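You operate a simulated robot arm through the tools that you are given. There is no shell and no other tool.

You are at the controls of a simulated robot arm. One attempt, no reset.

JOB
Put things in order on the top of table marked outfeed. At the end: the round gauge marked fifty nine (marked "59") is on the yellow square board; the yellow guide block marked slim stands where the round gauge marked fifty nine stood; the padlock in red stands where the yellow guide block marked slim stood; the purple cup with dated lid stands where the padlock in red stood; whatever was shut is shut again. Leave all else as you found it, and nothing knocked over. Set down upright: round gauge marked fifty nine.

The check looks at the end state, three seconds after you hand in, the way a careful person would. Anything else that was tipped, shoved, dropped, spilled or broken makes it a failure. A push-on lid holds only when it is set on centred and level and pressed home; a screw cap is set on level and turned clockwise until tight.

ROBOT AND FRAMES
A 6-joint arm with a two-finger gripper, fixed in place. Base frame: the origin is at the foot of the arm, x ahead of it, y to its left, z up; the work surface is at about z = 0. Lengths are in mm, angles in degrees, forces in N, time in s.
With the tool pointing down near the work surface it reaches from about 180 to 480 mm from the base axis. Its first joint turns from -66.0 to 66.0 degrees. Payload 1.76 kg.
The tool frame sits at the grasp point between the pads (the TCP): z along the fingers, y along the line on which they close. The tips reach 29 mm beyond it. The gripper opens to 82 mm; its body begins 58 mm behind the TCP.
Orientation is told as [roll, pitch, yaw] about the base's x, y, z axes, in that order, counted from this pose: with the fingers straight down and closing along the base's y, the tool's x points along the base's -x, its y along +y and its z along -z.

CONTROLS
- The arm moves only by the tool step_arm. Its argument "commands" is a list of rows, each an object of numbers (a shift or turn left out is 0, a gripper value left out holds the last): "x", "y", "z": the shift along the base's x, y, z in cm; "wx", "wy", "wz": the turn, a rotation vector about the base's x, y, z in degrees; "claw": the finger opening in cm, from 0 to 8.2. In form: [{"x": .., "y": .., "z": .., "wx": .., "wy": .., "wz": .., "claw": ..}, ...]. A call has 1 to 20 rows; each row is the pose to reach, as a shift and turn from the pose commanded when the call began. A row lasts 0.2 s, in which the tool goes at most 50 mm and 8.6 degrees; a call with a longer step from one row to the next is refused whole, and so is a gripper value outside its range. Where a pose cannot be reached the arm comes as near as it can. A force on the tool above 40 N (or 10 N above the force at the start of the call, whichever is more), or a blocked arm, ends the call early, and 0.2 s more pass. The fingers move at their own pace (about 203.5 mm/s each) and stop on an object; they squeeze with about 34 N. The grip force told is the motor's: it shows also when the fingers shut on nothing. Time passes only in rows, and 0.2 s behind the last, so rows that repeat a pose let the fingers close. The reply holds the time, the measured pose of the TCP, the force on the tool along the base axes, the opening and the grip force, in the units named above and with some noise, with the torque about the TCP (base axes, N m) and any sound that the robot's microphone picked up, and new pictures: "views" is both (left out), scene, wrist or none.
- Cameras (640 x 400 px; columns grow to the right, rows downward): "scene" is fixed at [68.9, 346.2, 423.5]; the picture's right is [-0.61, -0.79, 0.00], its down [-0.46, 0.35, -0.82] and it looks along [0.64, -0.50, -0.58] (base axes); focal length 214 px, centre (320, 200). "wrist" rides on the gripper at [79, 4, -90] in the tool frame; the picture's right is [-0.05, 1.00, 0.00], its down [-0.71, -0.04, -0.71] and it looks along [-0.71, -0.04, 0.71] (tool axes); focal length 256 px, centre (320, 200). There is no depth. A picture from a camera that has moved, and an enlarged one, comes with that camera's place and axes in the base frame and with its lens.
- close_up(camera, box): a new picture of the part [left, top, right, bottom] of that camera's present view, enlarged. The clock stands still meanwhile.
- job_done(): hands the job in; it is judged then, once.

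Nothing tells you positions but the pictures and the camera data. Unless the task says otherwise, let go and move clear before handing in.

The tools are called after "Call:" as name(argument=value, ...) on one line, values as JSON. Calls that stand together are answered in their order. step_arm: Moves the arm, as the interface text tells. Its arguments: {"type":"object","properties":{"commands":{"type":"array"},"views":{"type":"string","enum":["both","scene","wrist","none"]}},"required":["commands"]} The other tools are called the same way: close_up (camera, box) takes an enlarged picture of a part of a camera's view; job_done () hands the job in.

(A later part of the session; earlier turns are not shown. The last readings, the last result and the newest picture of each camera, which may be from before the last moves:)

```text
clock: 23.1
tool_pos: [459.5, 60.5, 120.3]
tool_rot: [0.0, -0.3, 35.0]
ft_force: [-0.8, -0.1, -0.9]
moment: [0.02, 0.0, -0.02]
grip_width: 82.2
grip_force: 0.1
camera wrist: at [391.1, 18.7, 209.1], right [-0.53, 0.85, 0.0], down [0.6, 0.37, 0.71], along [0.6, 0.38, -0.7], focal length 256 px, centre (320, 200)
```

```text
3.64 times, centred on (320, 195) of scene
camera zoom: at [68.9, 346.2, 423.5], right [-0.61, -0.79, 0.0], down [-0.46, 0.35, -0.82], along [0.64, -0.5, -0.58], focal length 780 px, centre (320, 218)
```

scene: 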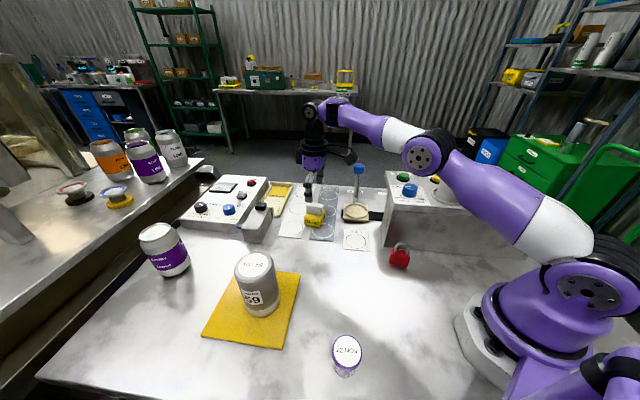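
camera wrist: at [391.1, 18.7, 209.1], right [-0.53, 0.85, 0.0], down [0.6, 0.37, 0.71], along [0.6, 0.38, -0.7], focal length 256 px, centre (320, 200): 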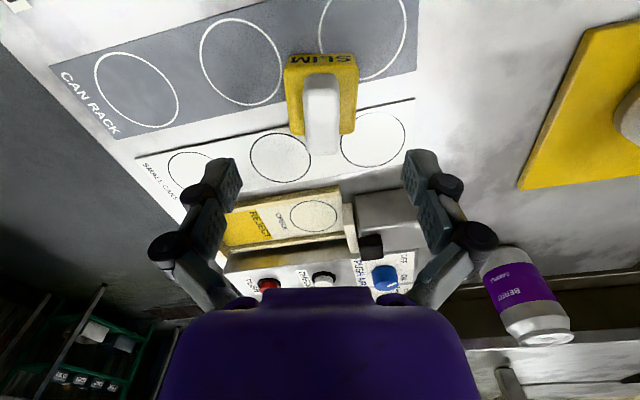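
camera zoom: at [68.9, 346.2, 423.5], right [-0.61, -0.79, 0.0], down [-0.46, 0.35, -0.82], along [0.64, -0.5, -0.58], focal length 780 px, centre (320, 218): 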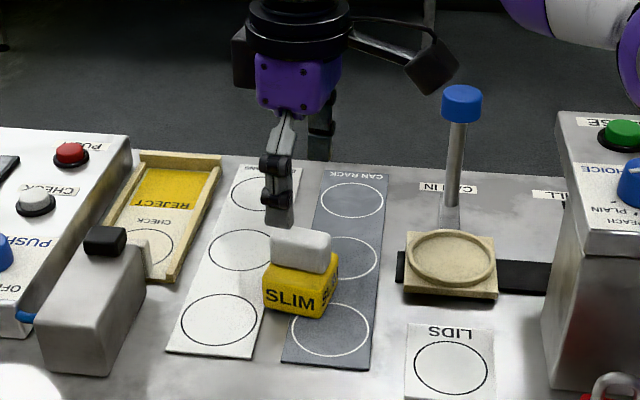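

The block is nicely aligned with the fingers: centre about (460, 63), turned ~33.5°, with the handle on top to z≈60. I'll pre-close to 66 mm, come down to grip the yellow base, and pause for a check.

Call:
step_arm(commands=[{"x": 0.1, "y": 0.1, "z": -0.5, "wz": -1.5, "claw": 6.8}, {"x": 0.15, "y": 0.2, "z": -2.5, "wz": -1.5, "claw": 6.8}, {"x": 0.15, "y": 0.2, "z": -4.5, "wz": -1.5}, {"x": 0.15, "y": 0.2, "z": -6.0, "wz": -1.5}, {"x": 0.15, "y": 0.2, "z": -6.0, "wz": -1.5}])

Call:
close_up(camera="wrist", box=[180, 60, 460, 300])

Call:
close_up(camera="scene", box=[270, 140, 370, 250])

```text
clock: 24.4
tool_pos: [460.8, 63.0, 59.8]
tool_rot: [0.1, -0.4, 33.4]
ft_force: [-0.6, -0.3, 0.0]
moment: [0.03, 0.01, 0.01]
grip_width: 67.9
grip_force: 0.1
camera wrist: at [391.4, 22.6, 149.1], right [-0.51, 0.86, 0.0], down [0.61, 0.36, 0.71], along [0.61, 0.36, -0.7], focal length 256 px, centre (320, 200)
```

scene: 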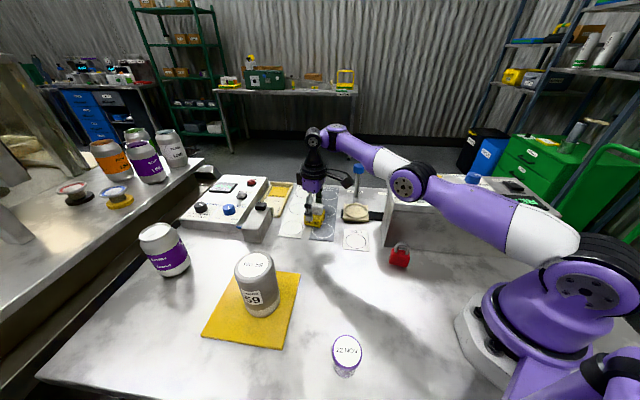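
wrist: 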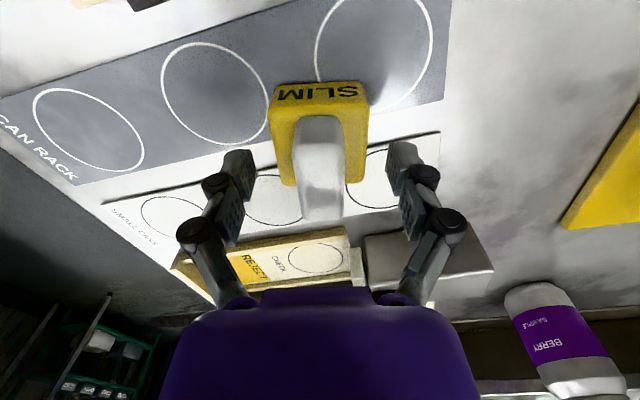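

```text
1.67 times, centred on (320, 180) of wrist
camera zoom: at [391.4, 22.6, 149.1], right [-0.51, 0.86, 0.0], down [0.61, 0.36, 0.71], along [0.61, 0.36, -0.7], focal length 427 px, centre (320, 233)
```

zoom: 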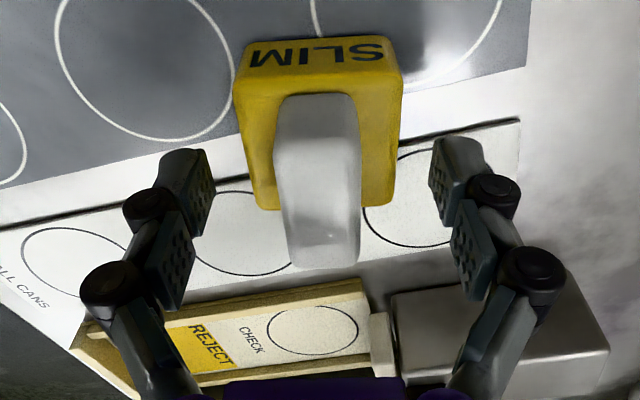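

```text
3.64 times, centred on (320, 195) of scene
camera zoom: at [68.9, 346.2, 423.5], right [-0.61, -0.79, 0.0], down [-0.46, 0.35, -0.82], along [0.64, -0.5, -0.58], focal length 780 px, centre (320, 218)
```

zoom: 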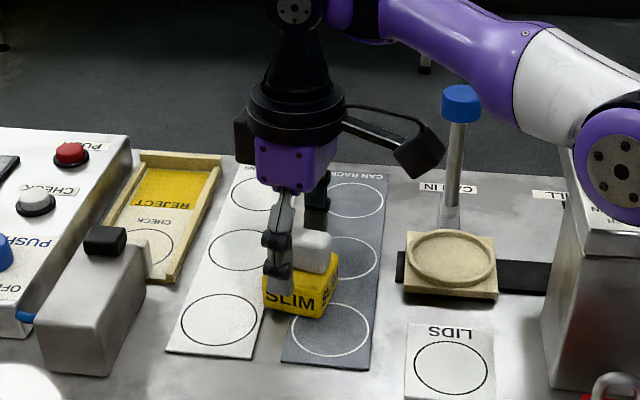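

Alignment is good. I'll go down the last 2.2 cm and close on the yellow base.

Call:
step_arm(commands=[{"x": 0.1, "y": 0.1, "z": -1.0}, {"x": 0.1, "y": 0.1, "z": -2.0}, {"x": 0.1, "y": 0.1, "z": -2.2}, {"x": 0.1, "y": 0.1, "z": -2.2}])

Call:
close_up(camera="wrist", box=[180, 60, 460, 300])

```text
clock: 25.4
tool_pos: [461.6, 65.2, 38.8]
tool_rot: [0.0, -0.3, 33.4]
ft_force: [-0.1, -0.5, 0.4]
moment: [-0.02, 0.01, 0.01]
grip_width: 68.0
grip_force: 0.0
camera wrist: at [392.4, 24.3, 127.1], right [-0.51, 0.86, 0.0], down [0.61, 0.36, 0.71], along [0.61, 0.36, -0.7], focal length 256 px, centre (320, 200)
```

scene: 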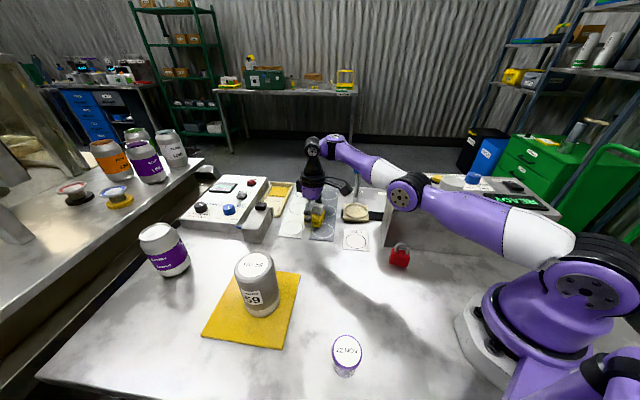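
wrist: 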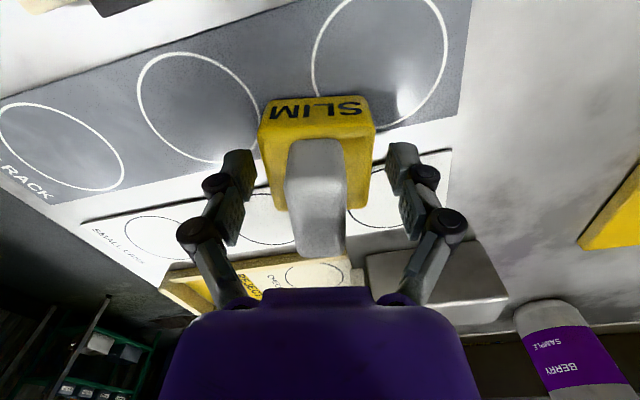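

```text
1.67 times, centred on (320, 180) of wrist
camera zoom: at [392.4, 24.3, 127.1], right [-0.51, 0.86, 0.0], down [0.61, 0.36, 0.71], along [0.61, 0.36, -0.7], focal length 427 px, centre (320, 233)
```

zoom: 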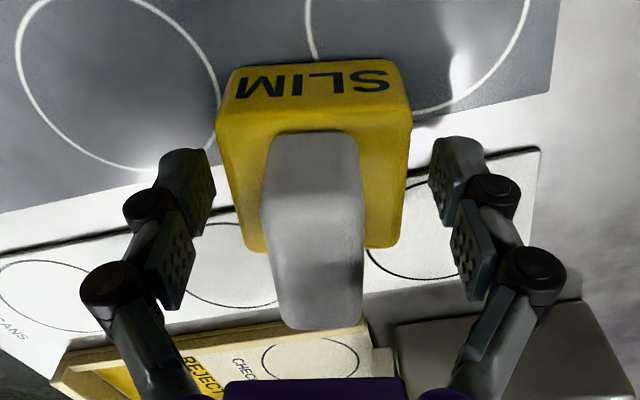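

Nearly centred; I'll nudge 2 mm sideways and close on the base.

Call:
step_arm(commands=[{"x": 0.1, "y": -0.15}, {"x": 0.1, "y": -0.15, "claw": 6.0}, {"x": 0.1, "y": -0.15, "claw": 5.5}, {"x": 0.1, "y": -0.15, "claw": 5.0}, {"x": 0.1, "y": -0.15, "claw": 4.5}, {"x": 0.1, "y": -0.15, "claw": 4.0}])

Call:
close_up(camera="wrist", box=[180, 60, 460, 300])

```text
clock: 26.8
tool_pos: [464.2, 63.2, 37.9]
tool_rot: [0.0, -0.4, 33.4]
ft_force: [-1.0, -0.3, 4.1]
moment: [-0.03, 0.09, 0.03]
grip_width: 49.0
grip_force: 34.3
camera wrist: at [393.7, 22.7, 127.5], right [-0.51, 0.86, 0.0], down [0.61, 0.36, 0.71], along [0.61, 0.36, -0.7], focal length 256 px, centre (320, 200)
```

scene: 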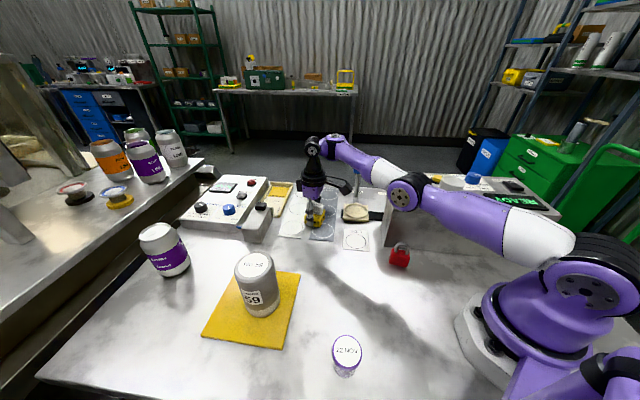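
wrist: 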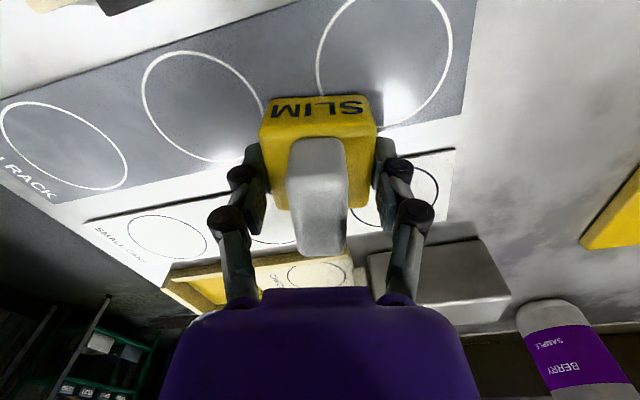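

```text
1.67 times, centred on (320, 180) of wrist
camera zoom: at [393.7, 22.7, 127.5], right [-0.51, 0.86, 0.0], down [0.61, 0.36, 0.71], along [0.61, 0.36, -0.7], focal length 427 px, centre (320, 233)
```

zoom: 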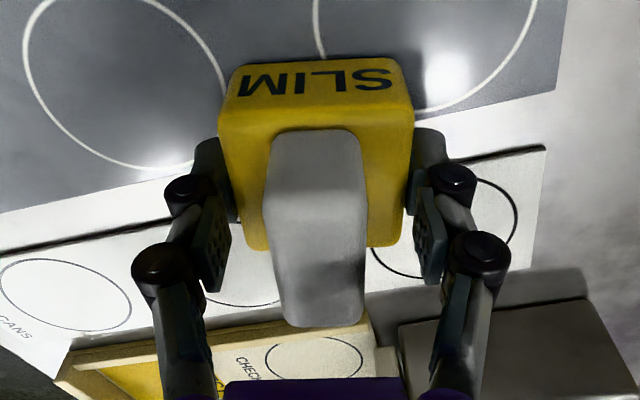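

Gripped at 49 mm. I'll lift slowly and check that it follows.

Call:
step_arm(commands=[{"z": 0.3}, {"z": 0.8}, {"z": 1.5}, {"z": 2.5}, {"z": 3.5}, {"z": 4.5}, {"z": 4.5}])

Call:
close_up(camera="scene", box=[270, 140, 370, 250])

```text
clock: 28.4
tool_pos: [462.6, 62.7, 84.9]
tool_rot: [0.0, -0.3, 33.4]
ft_force: [-0.6, 0.4, -0.6]
moment: [0.01, 0.02, 0.0]
grip_width: 49.0
grip_force: 34.3
camera wrist: at [393.1, 22.9, 173.5], right [-0.51, 0.86, 0.0], down [0.61, 0.36, 0.71], along [0.61, 0.36, -0.7], focal length 256 px, centre (320, 200)
```

scene: 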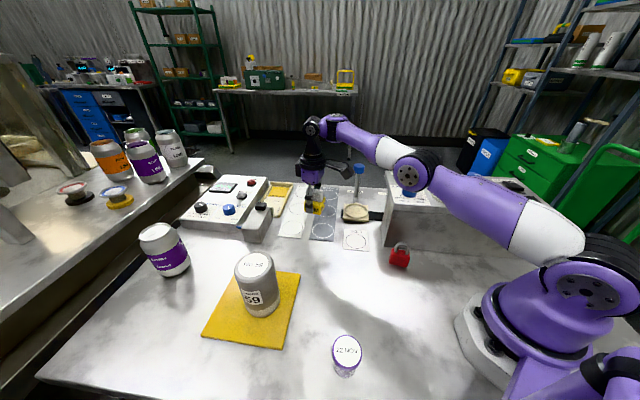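
wrist: 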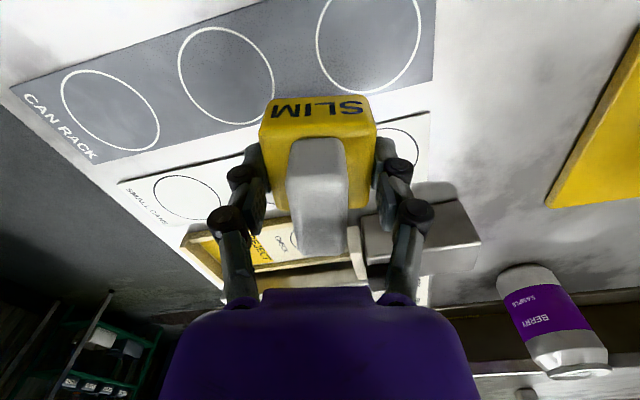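

```text
3.64 times, centred on (320, 195) of scene
camera zoom: at [68.9, 346.2, 423.5], right [-0.61, -0.79, 0.0], down [-0.46, 0.35, -0.82], along [0.64, -0.5, -0.58], focal length 780 px, centre (320, 218)
```

zoom: 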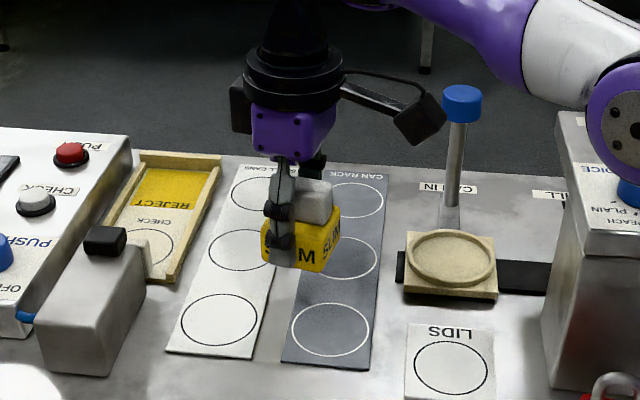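

The block lifted cleanly without slipping. I'll carry it to where the gauge stood, about (311, 70).

Call:
step_arm(commands=[{"x": -1.0, "y": 0.0}, {"x": -3.0, "y": 0.1}, {"x": -5.5, "y": 0.2}, {"x": -8.0, "y": 0.3}, {"x": -10.5, "y": 0.4}, {"x": -13.0, "y": 0.5}, {"x": -14.6, "y": 0.6}, {"x": -15.2, "y": 0.6}, {"x": -15.2, "y": 0.6}])

Call:
close_up(camera="wrist", box=[180, 0, 460, 240])

```text
clock: 30.4
tool_pos: [416.2, 89.3, 118.1]
tool_rot: [0.1, -0.2, 33.4]
ft_force: [-0.1, 0.0, -0.9]
moment: [-0.03, 0.03, 0.02]
grip_width: 48.9
grip_force: 33.6
out of reach, approached as far as the arm can: row 3, 4, 5, 6, 7, 8, 9
camera wrist: at [346.8, 47.9, 206.7], right [-0.51, 0.86, 0.0], down [0.61, 0.36, 0.71], along [0.61, 0.36, -0.7], focal length 256 px, centre (320, 200)
```

scene: 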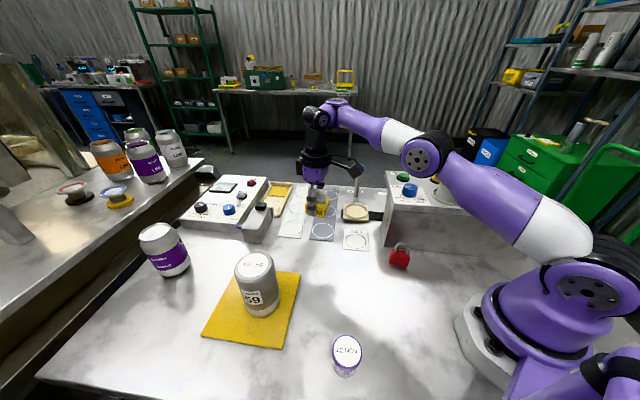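
wrist: 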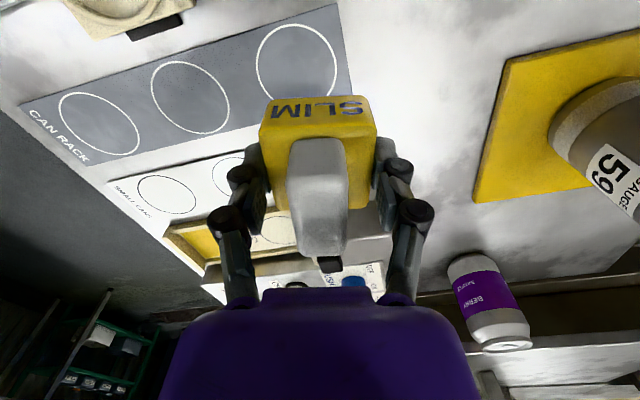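

```text
1.67 times, centred on (320, 120) of wrist
camera zoom: at [346.8, 47.9, 206.7], right [-0.51, 0.86, 0.0], down [0.61, 0.36, 0.71], along [0.61, 0.36, -0.7], focal length 427 px, centre (320, 333)
```

zoom: 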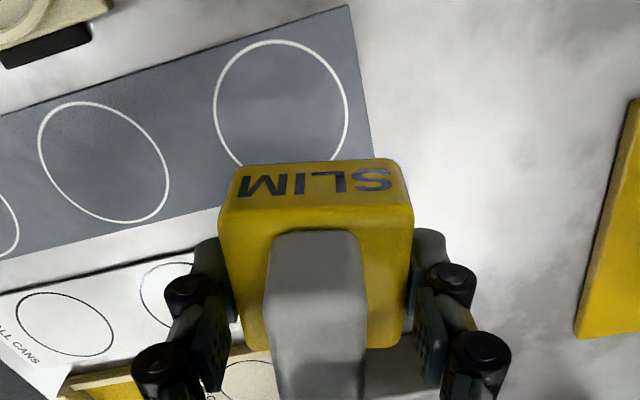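

The arm reports it couldn't follow that path at this yaw and stopped near (416, 89, 118), still holding the block. I'll make a small turn back toward yaw 0 and see how the arm responds.

Call:
step_arm(commands=[{"wz": -3}, {"wz": -6}], views="none")

```text
clock: 30.9
tool_pos: [417.5, 89.0, 116.7]
tool_rot: [-0.1, -0.2, 27.4]
ft_force: [-0.2, -1.2, -1.3]
moment: [-0.02, -0.01, -0.01]
grip_width: 48.8
grip_force: 34.1
```

The command now starts from the reached pose. I'll move back a little in x and see if it follows.

Call:
step_arm(commands=[{"x": -1.0, "wz": -4}, {"x": -2.0, "wz": -8}, {"x": -3.0, "wz": -12}, {"x": -4.0, "wz": -16}], views="none")

```text
clock: 31.9
tool_pos: [408.5, 95.4, 130.9]
tool_rot: [0.0, -0.1, 11.4]
ft_force: [-0.2, 0.2, -1.4]
moment: [0.03, 0.0, 0.01]
grip_width: 49.1
grip_force: 34.0
out of reach, approached as far as the arm can: row 1, 2, 3, 4
```

The reach limit acts along the arm's radial direction, so I want to see the arm's present configuration.

Call:
close_up(camera="scene", box=[280, 50, 640, 320])

Call:
close_up(camera="wrist", box=[0, 0, 640, 400])

```text
1.48 times, centred on (460, 185) of scene
camera zoom: at [68.9, 346.2, 423.5], right [-0.61, -0.79, 0.0], down [-0.46, 0.35, -0.82], along [0.64, -0.5, -0.58], focal length 318 px, centre (113, 222)
```

zoom: 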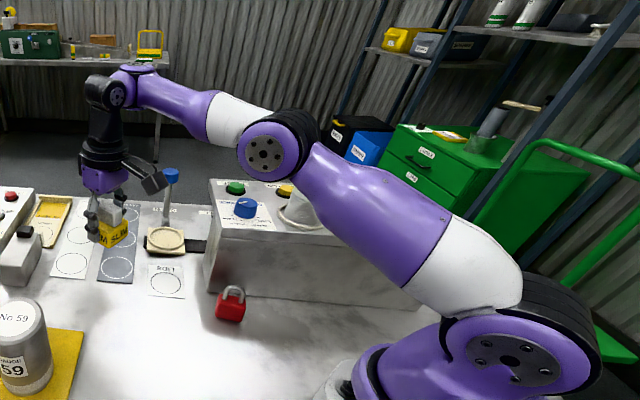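

```text
1.00 times, centred on (320, 200) of wrist (not enlarged: the box is as wide or as high as the picture)
camera zoom: at [329.9, 83.7, 219.3], right [-0.14, 0.99, 0.0], down [0.7, 0.1, 0.71], along [0.7, 0.1, -0.71], focal length 256 px, centre (320, 200)
```

zoom: 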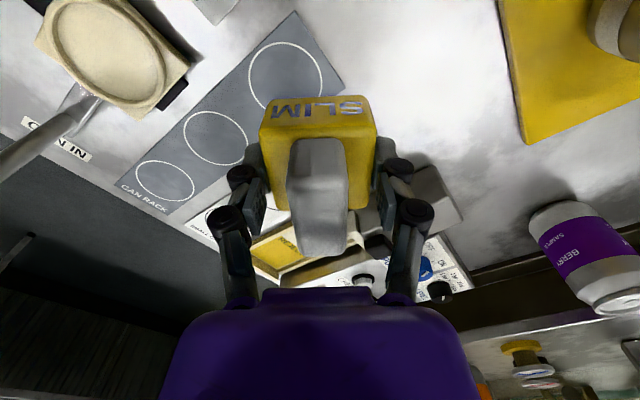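

The arm is near full extension in the picture and refuses to fold back. I'll probe with a small straight-up move to learn which way is free.

Call:
step_arm(commands=[{"z": 1.5}, {"z": 3.0}, {"z": 4.5}, {"z": 5.0}], views="none")

```text
clock: 33.0
tool_pos: [407.0, 95.4, 180.6]
tool_rot: [0.0, -0.3, 11.5]
ft_force: [0.3, 0.6, -1.4]
moment: [-0.02, -0.02, -0.03]
grip_width: 48.9
grip_force: 34.4
```

Up is free. Now try moving back in x from here.

Call:
step_arm(commands=[{"x": -1.0}, {"x": -2.0}, {"x": -3.0}, {"x": -4.0}, {"x": -5.0}], views="scene")

```text
clock: 34.1
tool_pos: [370.7, 99.8, 189.9]
tool_rot: [0.0, -0.3, 11.5]
ft_force: [0.4, 0.2, -0.6]
moment: [-0.02, -0.01, 0.0]
grip_width: 49.1
grip_force: 34.1
out of reach, approached as far as the arm can: row 4, 5
```

scene: 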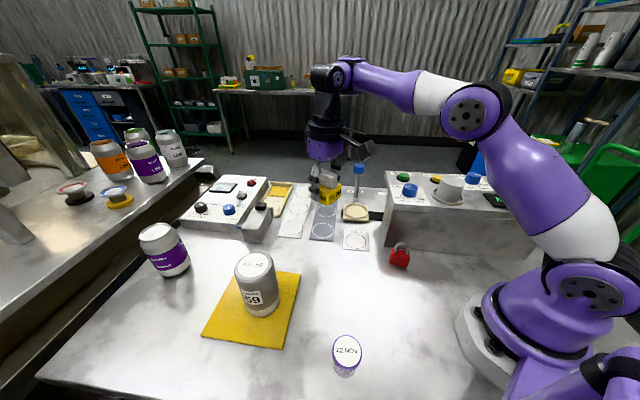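

The boundary fits a wrist/elbow limit for this arm posture. I'll carry the block up high, go back to near the starting posture, and then descend from there; the grip remains firm.

Call:
step_arm(commands=[{"z": 2.0}, {"z": 4.0}, {"z": 6.0}, {"z": 8.0}, {"z": 10.0}, {"z": 11.5}, {"z": 11.5, "x": -2.0, "y": -0.8}, {"z": 11.5, "x": -4.0, "y": -1.6}, {"z": 11.5, "x": -6.0, "y": -2.6}, {"z": 11.5, "x": -6.0, "y": -2.6}])

```text
clock: 36.4
tool_pos: [309.8, 70.4, 306.5]
tool_rot: [0.0, -0.4, 11.4]
ft_force: [0.2, 0.4, -0.7]
moment: [0.02, 0.02, 0.01]
grip_width: 49.1
grip_force: 34.0
out of reach, approached as far as the arm can: row 2
camera wrist: at [230.4, 57.8, 395.0], right [-0.15, 0.99, 0.0], down [0.7, 0.1, 0.71], along [0.7, 0.1, -0.7], focal length 256 px, centre (320, 200)
```

scene: 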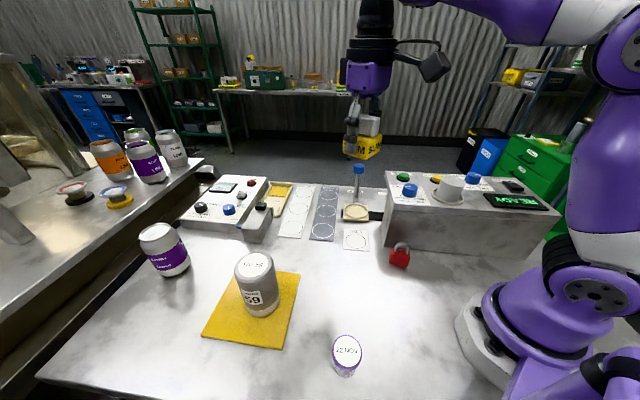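
wrist: 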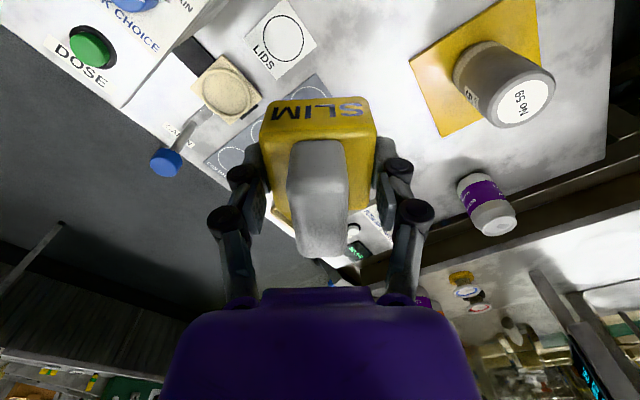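

I reached (310, 70, 306) with the elbow high again. Now I'll descend toward the gauge's old spot.

Call:
step_arm(commands=[{"z": -2.0}, {"z": -4.0}, {"z": -6.0}, {"z": -8.0}, {"z": -10.0}, {"z": -12.0}, {"z": -14.0}, {"z": -16.0}, {"z": -16.0}])

```text
clock: 38.4
tool_pos: [310.9, 75.9, 146.6]
tool_rot: [0.0, -0.4, 11.5]
ft_force: [-0.6, -0.9, -0.8]
moment: [0.0, -0.01, 0.02]
grip_width: 49.2
grip_force: 34.2
camera wrist: at [231.7, 62.4, 235.0], right [-0.15, 0.99, 0.0], down [0.7, 0.1, 0.71], along [0.7, 0.1, -0.7], focal length 256 px, centre (320, 200)
```

scene: 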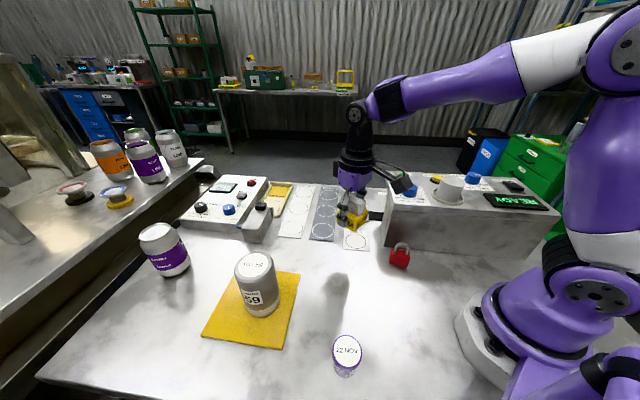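
wrist: 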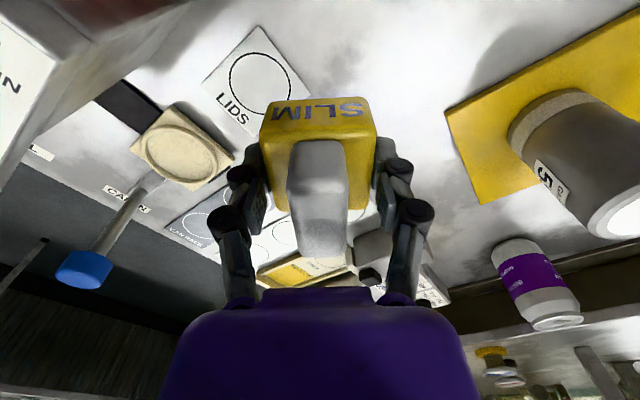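

The path works. I'll correct y by about −5.5 mm and lower to just above the table.

Call:
step_arm(commands=[{"x": -0.1, "y": -0.3, "z": -1.0}, {"x": -0.2, "y": -0.55, "z": -3.0}, {"x": -0.2, "y": -0.55, "z": -5.0}, {"x": -0.2, "y": -0.55, "z": -7.0}, {"x": -0.2, "y": -0.55, "z": -8.5}, {"x": -0.2, "y": -0.55, "z": -9.7}, {"x": -0.2, "y": -0.55, "z": -10.2}, {"x": -0.2, "y": -0.55, "z": -10.2}])

Call:
close_up(camera="scene", box=[300, 170, 420, 280])

```text
clock: 40.1
tool_pos: [306.7, 67.3, 44.1]
tool_rot: [0.0, -0.5, 11.4]
ft_force: [-0.7, -0.3, -1.4]
moment: [0.0, 0.0, 0.02]
grip_width: 48.9
grip_force: 34.4
camera wrist: at [228.7, 55.7, 132.9], right [-0.15, 0.99, 0.0], down [0.7, 0.1, 0.71], along [0.7, 0.1, -0.7], focal length 256 px, centre (320, 200)
```

scene: 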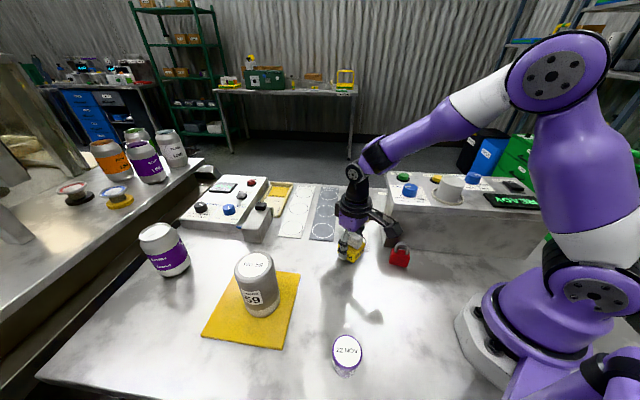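
wrist: 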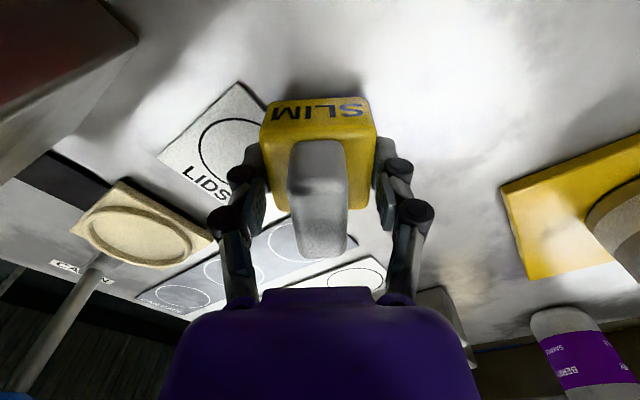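

```text
3.64 times, centred on (360, 225) of scene
camera zoom: at [68.9, 346.2, 423.5], right [-0.61, -0.79, 0.0], down [-0.46, 0.35, -0.82], along [0.64, -0.5, -0.58], focal length 780 px, centre (174, 109)
```

zoom: 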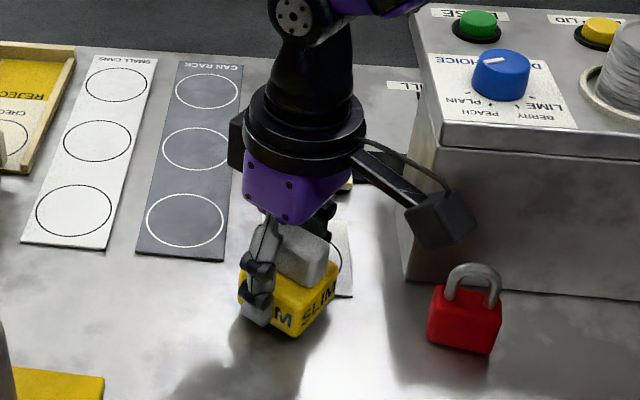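

I'm about 2 mm short of the target centre, so I'll correct and then lower in small steps until contact.

Call:
step_arm(commands=[{"x": 0.2, "y": 0.15, "z": -0.2}, {"x": 0.25, "y": 0.15, "z": -0.4}, {"x": 0.25, "y": 0.15, "z": -0.5}, {"x": 0.25, "y": 0.15, "z": -0.6}], views="none")

```text
clock: 41.1
tool_pos: [311.0, 69.7, 38.8]
tool_rot: [0.0, -0.2, 11.4]
ft_force: [0.0, -0.7, -1.8]
moment: [-0.02, -0.02, 0.02]
grip_width: 48.8
grip_force: 33.6
```

Call:
step_arm(commands=[{"z": -0.1}, {"z": -0.15}, {"z": -0.2}], views="none")

```text
clock: 42.0
tool_pos: [311.7, 69.8, 36.4]
tool_rot: [0.1, -0.5, 11.4]
ft_force: [-3.1, 1.7, 23.2]
moment: [-0.07, -0.21, -0.02]
grip_width: 49.1
grip_force: 33.7
```

The block has touched down. I'll relieve the pressure and open the fingers.

Call:
step_arm(commands=[{"z": 0.08}, {"z": 0.12}, {"z": 0.12}], views="none")

Call:
step_arm(commands=[{"claw": 5.1}, {"claw": 5.5}, {"claw": 6.2}, {"claw": 6.8}, {"claw": 6.8}])

Call:
close_up(camera="scene", box=[300, 170, 420, 280])

```text
clock: 42.8
tool_pos: [311.1, 68.1, 37.3]
tool_rot: [0.0, -0.3, 11.5]
ft_force: [0.1, -1.0, 1.9]
moment: [-0.03, -0.07, -0.02]
grip_width: 49.2
grip_force: 34.3
```

```text
clock: 44.0
tool_pos: [310.7, 69.5, 38.3]
tool_rot: [0.0, -0.3, 11.5]
ft_force: [0.3, -0.7, 0.6]
moment: [0.01, -0.02, 0.03]
grip_width: 68.0
grip_force: 0.1
camera wrist: at [231.2, 56.8, 126.3], right [-0.15, 0.99, 0.0], down [0.7, 0.1, 0.71], along [0.7, 0.1, -0.7], focal length 256 px, centre (320, 200)
```

scene: 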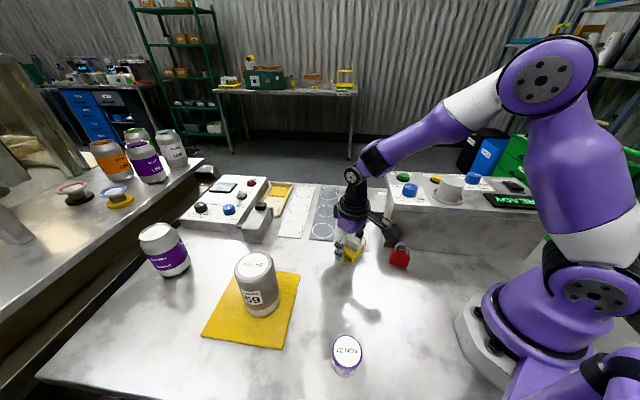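
wrist: 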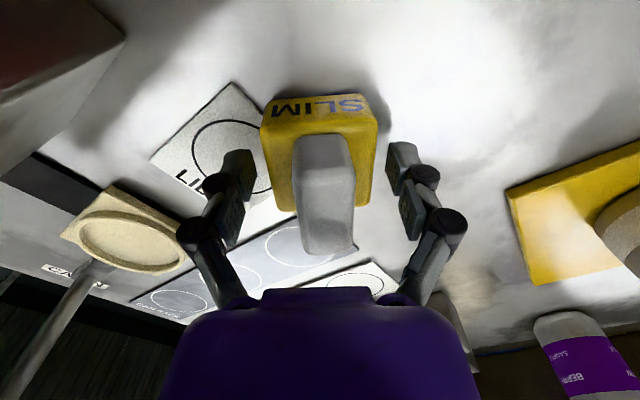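

```text
3.64 times, centred on (360, 225) of scene
camera zoom: at [68.9, 346.2, 423.5], right [-0.61, -0.79, 0.0], down [-0.46, 0.35, -0.82], along [0.64, -0.5, -0.58], focal length 780 px, centre (174, 109)
```

zoom: 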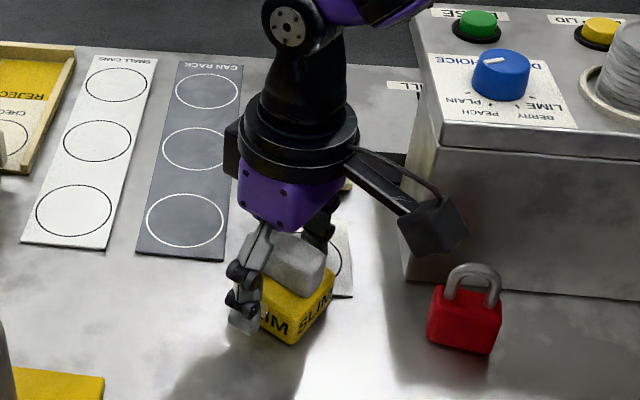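

The block is set down and released. I'll rise clear and check it.

Call:
step_arm(commands=[{"z": 1.0}, {"z": 3.0}, {"z": 5.5}, {"z": 8.0}, {"z": 10.0}, {"z": 11.5}, {"z": 11.5}])

Call:
close_up(camera="scene", box=[300, 170, 420, 280])

Call:
close_up(camera="wrist", box=[240, 10, 400, 170])

```text
clock: 45.5
tool_pos: [310.8, 67.6, 152.4]
tool_rot: [0.0, -0.4, 11.4]
ft_force: [-0.2, -1.0, 0.7]
moment: [0.0, -0.01, 0.02]
grip_width: 67.9
grip_force: 0.1
camera wrist: at [231.3, 55.3, 240.9], right [-0.15, 0.99, 0.0], down [0.7, 0.1, 0.71], along [0.7, 0.1, -0.7], focal length 256 px, centre (320, 200)
```

scene: 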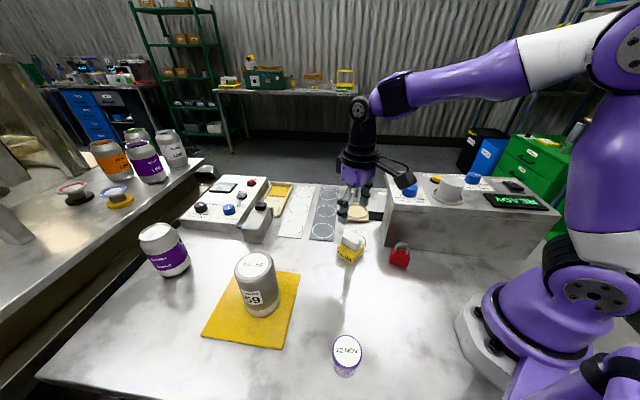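
wrist: 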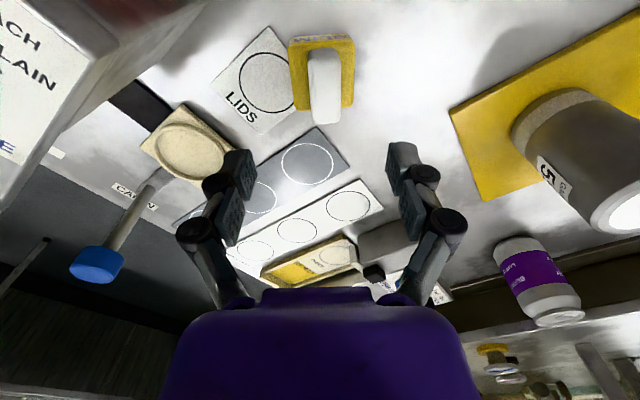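

```text
3.64 times, centred on (360, 225) of scene
camera zoom: at [68.9, 346.2, 423.5], right [-0.61, -0.79, 0.0], down [-0.46, 0.35, -0.82], along [0.64, -0.5, -0.58], focal length 780 px, centre (174, 109)
```

zoom: 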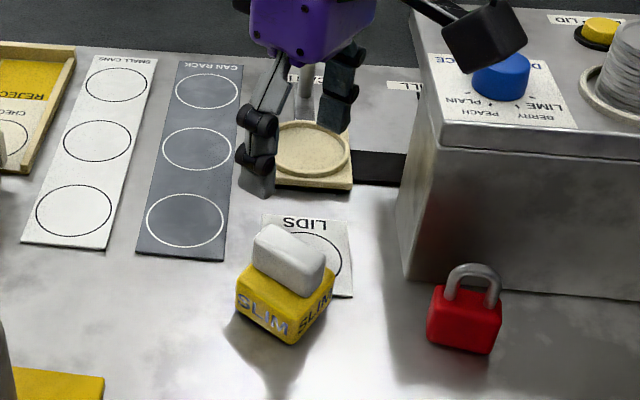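

```text
2.50 times, centred on (320, 90) of wrist
camera zoom: at [231.3, 55.3, 240.9], right [-0.15, 0.99, 0.0], down [0.7, 0.1, 0.71], along [0.7, 0.1, -0.7], focal length 640 px, centre (320, 475)
```

zoom: 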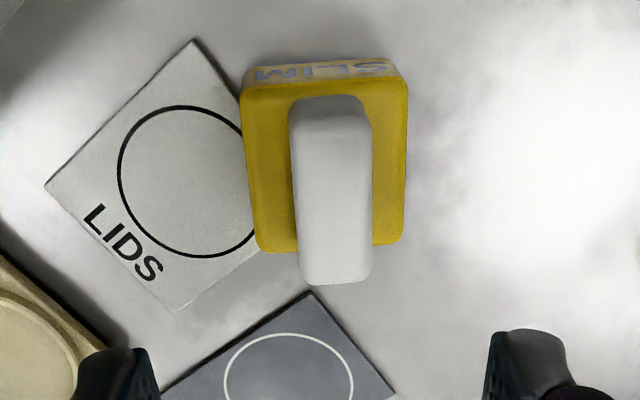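

The block stands well at the gauge's old spot. Now I'll turn to yaw ≈ −50° and go above the padlock at a safe height to measure it.

Call:
step_arm(commands=[{"z": 1.0, "wz": -7.5}, {"x": -1.5, "y": -1.0, "z": 2.0, "wz": -15}, {"x": -3.0, "y": -2.0, "z": 2.5, "wz": -22.5}, {"x": -4.5, "y": -3.0, "z": 2.5, "wz": -30}, {"x": -6.0, "y": -4.2, "z": 2.5, "wz": -37.5}, {"x": -7.5, "y": -5.4, "z": 2.5, "wz": -45}, {"x": -8.5, "y": -6.4, "z": 2.5, "wz": -52.5}, {"x": -9.3, "y": -7.4, "z": 2.5, "wz": -60}, {"x": -9.3, "y": -7.4, "z": 2.5, "wz": -61}, {"x": -9.3, "y": -7.4, "z": 2.5, "wz": -61}])

Call:
close_up(camera="wrist", box=[220, 40, 420, 200])

```text
clock: 47.8
tool_pos: [217.4, -3.7, 178.8]
tool_rot: [0.0, -0.3, -49.6]
ft_force: [1.0, 0.1, 0.6]
moment: [-0.02, 0.0, -0.01]
grip_width: 67.9
grip_force: 0.2
camera wrist: at [169.4, 59.0, 267.1], right [0.8, 0.61, 0.0], down [0.43, -0.56, 0.71], along [0.43, -0.57, -0.7], focal length 256 px, centre (320, 200)
```

scene: 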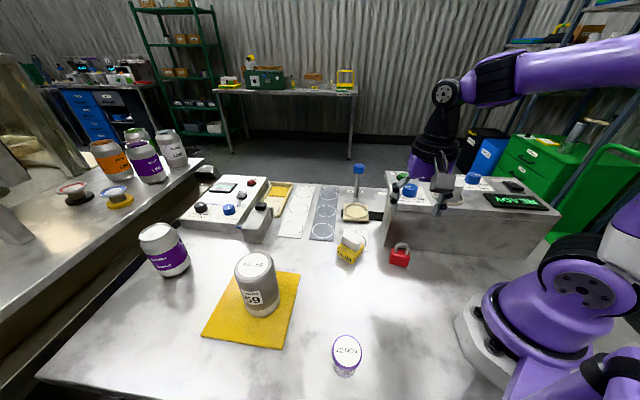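
wrist: 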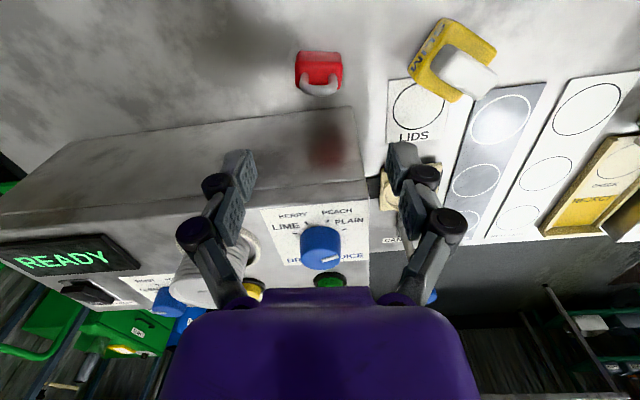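

```text
2.50 times, centred on (320, 120) of wrist
camera zoom: at [169.4, 59.0, 267.1], right [0.8, 0.61, 0.0], down [0.43, -0.56, 0.71], along [0.43, -0.57, -0.7], focal length 640 px, centre (320, 400)
```

zoom: 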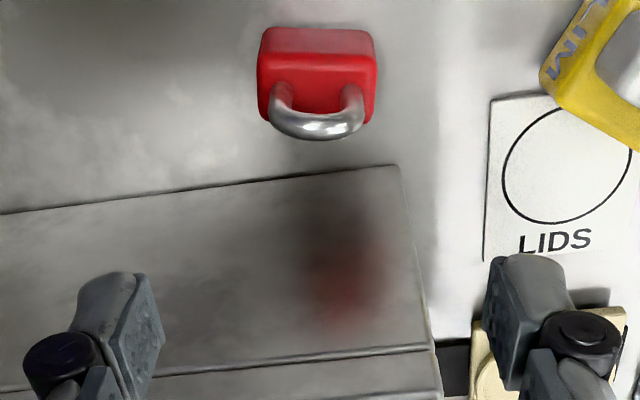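

The padlock measures well: body centre about (219, -7.5), 42 mm wide along a 38° line, ~31 mm tall body, 46 mm clear of the machine face. I'll align to that, open to 60 mm and go down partway.

Call:
step_arm(commands=[{"x": 0.1, "y": -0.2, "z": -1.0, "wz": -2, "claw": 6.2}, {"x": 0.14, "y": -0.38, "z": -3.0, "wz": -2, "claw": 6.2}, {"x": 0.14, "y": -0.38, "z": -5.0, "wz": -2}, {"x": 0.14, "y": -0.38, "z": -7.0, "wz": -2}, {"x": 0.14, "y": -0.38, "z": -8.8, "wz": -2}, {"x": 0.14, "y": -0.38, "z": -8.8, "wz": -2}])

Call:
close_up(camera="wrist", box=[200, 60, 440, 240])

Call:
close_up(camera="scene", box=[340, 140, 480, 280])

```text
clock: 49.1
tool_pos: [219.3, -8.7, 89.3]
tool_rot: [0.0, -0.4, -51.6]
ft_force: [-0.5, 0.4, 0.2]
moment: [0.01, 0.01, -0.03]
grip_width: 62.0
grip_force: 0.0
camera wrist: at [172.4, 55.3, 178.8], right [0.82, 0.58, 0.0], down [0.41, -0.57, 0.71], along [0.41, -0.58, -0.7], focal length 256 px, centre (320, 200)
```

scene: 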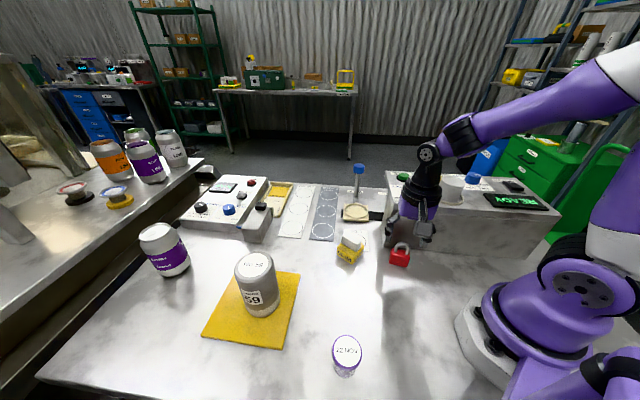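
wrist: 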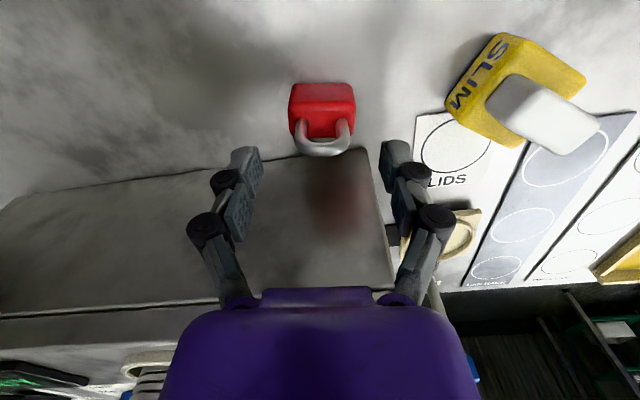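

```text
2.22 times, centred on (320, 150) of wrist
camera zoom: at [172.4, 55.3, 178.8], right [0.82, 0.58, 0.0], down [0.41, -0.57, 0.71], along [0.41, -0.58, -0.7], focal length 569 px, centre (320, 311)
```

zoom: 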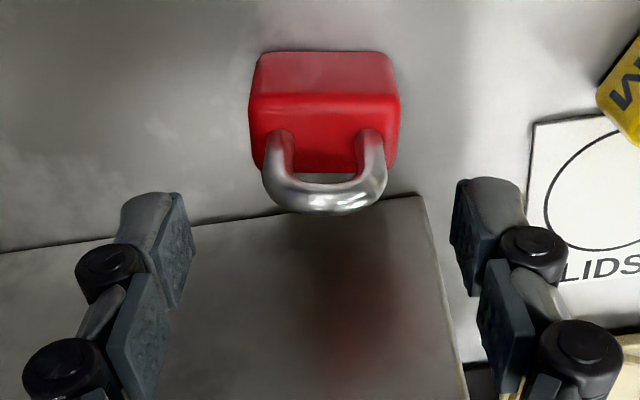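

```text
2.86 times, centred on (410, 210) of scene
camera zoom: at [68.9, 346.2, 423.5], right [-0.61, -0.79, 0.0], down [-0.46, 0.35, -0.82], along [0.64, -0.5, -0.58], focal length 613 px, centre (63, 171)
```

zoom: 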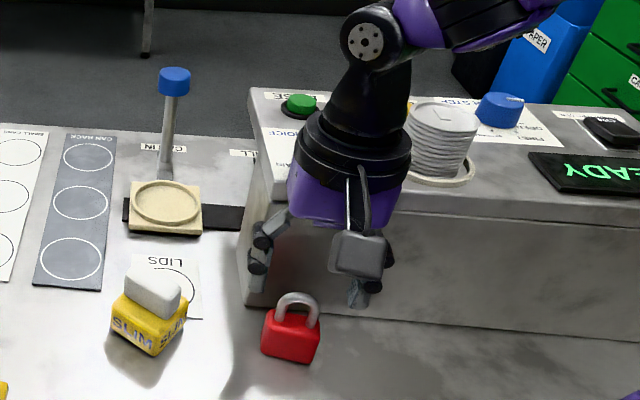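

Well centred. I'll lower to grip height (z≈36).

Call:
step_arm(commands=[{"x": 0.05, "y": 0.05, "z": -1.5}, {"x": 0.05, "y": 0.05, "z": -3.0}, {"x": 0.05, "y": 0.05, "z": -4.3}, {"x": 0.05, "y": 0.05, "z": -5.2}, {"x": 0.05, "y": 0.05, "z": -5.2}])

Call:
close_up(camera="wrist", box=[200, 60, 440, 240])

Call:
close_up(camera="scene", box=[340, 140, 480, 280])

```text
clock: 49.7
tool_pos: [221.6, -8.4, 72.3]
tool_rot: [0.2, -0.5, -51.7]
ft_force: [-9.9, 2.5, 15.3]
moment: [-0.7, -1.21, -0.2]
grip_width: 61.9
grip_force: 0.1
stopped in row 2: the force on the tool passed its limit at 144 N (the readings are from after the stop); the commanded pose is now the measured one
camera wrist: at [174.5, 56.4, 160.6], right [0.82, 0.58, 0.0], down [0.4, -0.57, 0.71], along [0.41, -0.58, -0.7], focal length 256 px, centre (320, 200)
```

scene: 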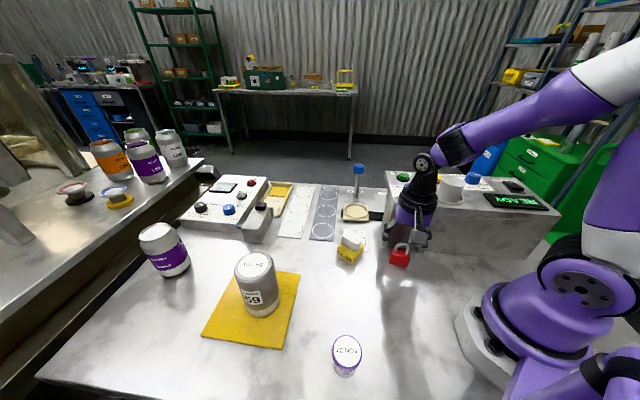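
wrist: 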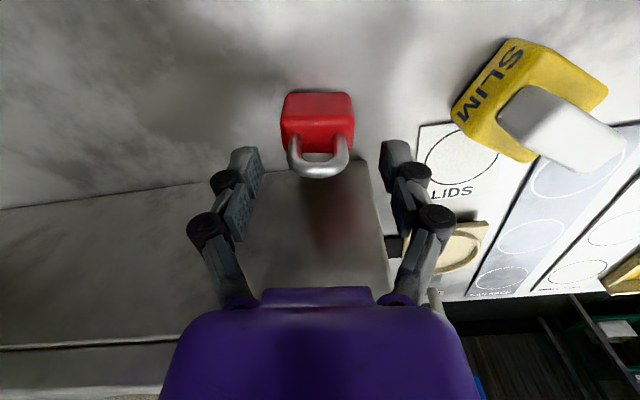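

```text
2.22 times, centred on (320, 150) of wrist
camera zoom: at [174.5, 56.4, 160.6], right [0.82, 0.58, 0.0], down [0.4, -0.57, 0.71], along [0.41, -0.58, -0.7], focal length 569 px, centre (320, 311)
```

zoom: 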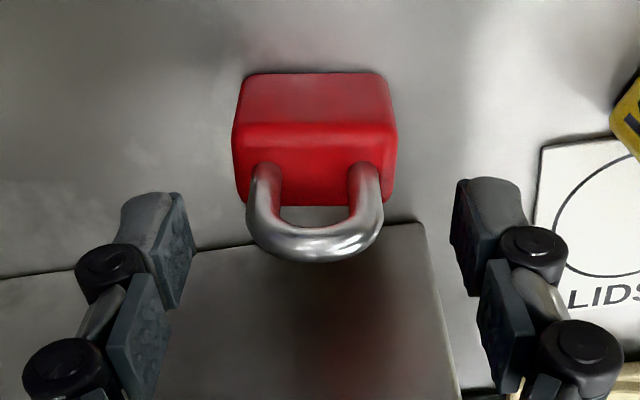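

```text
2.86 times, centred on (410, 210) of scene
camera zoom: at [68.8, 346.2, 423.5], right [-0.61, -0.79, 0.0], down [-0.46, 0.35, -0.82], along [0.64, -0.5, -0.58], focal length 613 px, centre (63, 171)
```

zoom: 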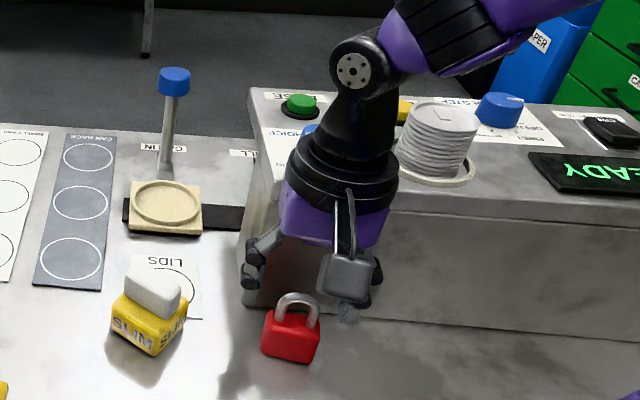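

The descent met resistance at z≈72: a module on the back of the gripper caught the machine's top edge. Nothing appears to have moved; I'll back up and check.

Call:
step_arm(commands=[{"z": 0.5}, {"z": 1.5}, {"x": -0.2, "z": 3.0}, {"x": -0.3, "z": 4.0}])

Call:
close_up(camera="scene", box=[340, 140, 580, 280])

Call:
close_up(camera="wrist", box=[100, 40, 500, 290])

```text
clock: 50.7
tool_pos: [216.8, -5.7, 111.2]
tool_rot: [0.2, -0.7, -51.9]
ft_force: [-0.4, -0.1, -0.4]
moment: [0.01, -0.03, -0.01]
grip_width: 62.3
grip_force: 0.1
camera wrist: at [170.8, 57.8, 199.9], right [0.82, 0.58, 0.0], down [0.4, -0.57, 0.71], along [0.41, -0.58, -0.7], focal length 256 px, centre (320, 200)
```

scene: 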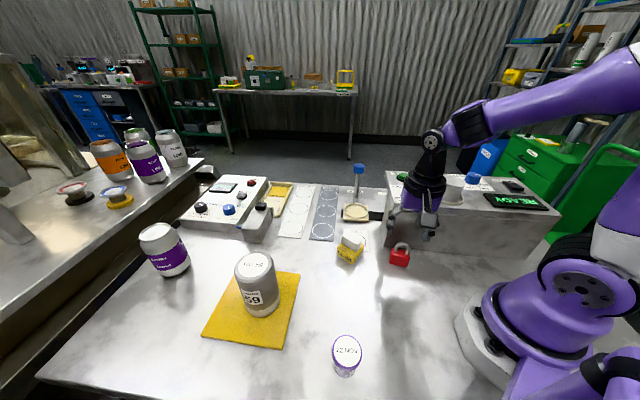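
wrist: 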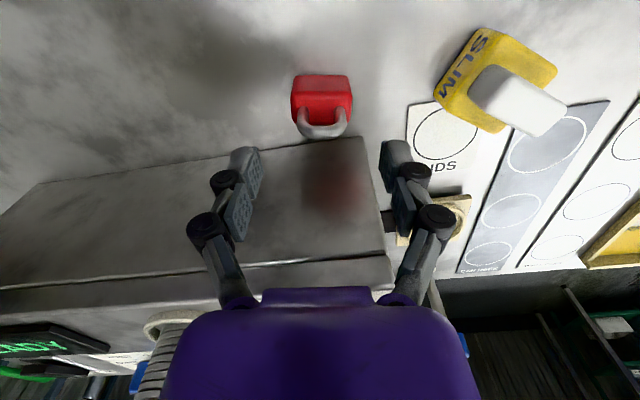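

```text
2.67 times, centred on (460, 210) of scene
camera zoom: at [68.9, 346.2, 423.5], right [-0.61, -0.79, 0.0], down [-0.46, 0.35, -0.82], along [0.64, -0.5, -0.58], focal length 572 px, centre (-53, 173)
```

zoom: 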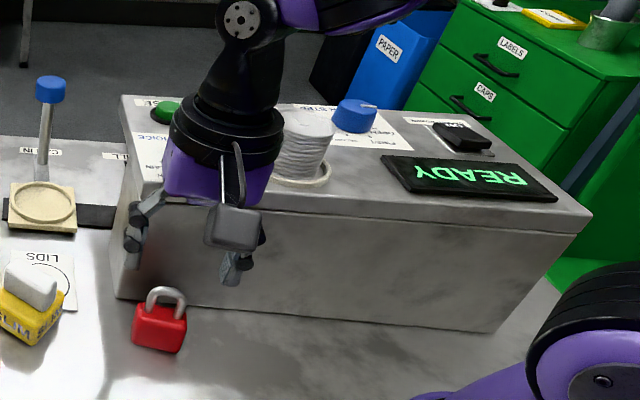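

```text
1.60 times, centred on (300, 165) of wrist
camera zoom: at [170.8, 57.8, 199.9], right [0.82, 0.58, 0.0], down [0.4, -0.57, 0.71], along [0.41, -0.58, -0.7], focal length 410 px, centre (352, 256)
```

zoom: 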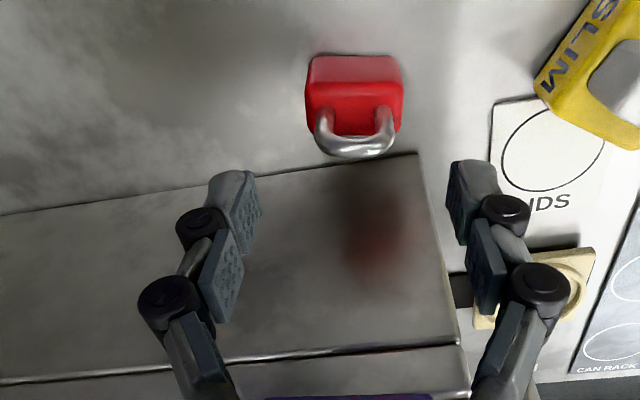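

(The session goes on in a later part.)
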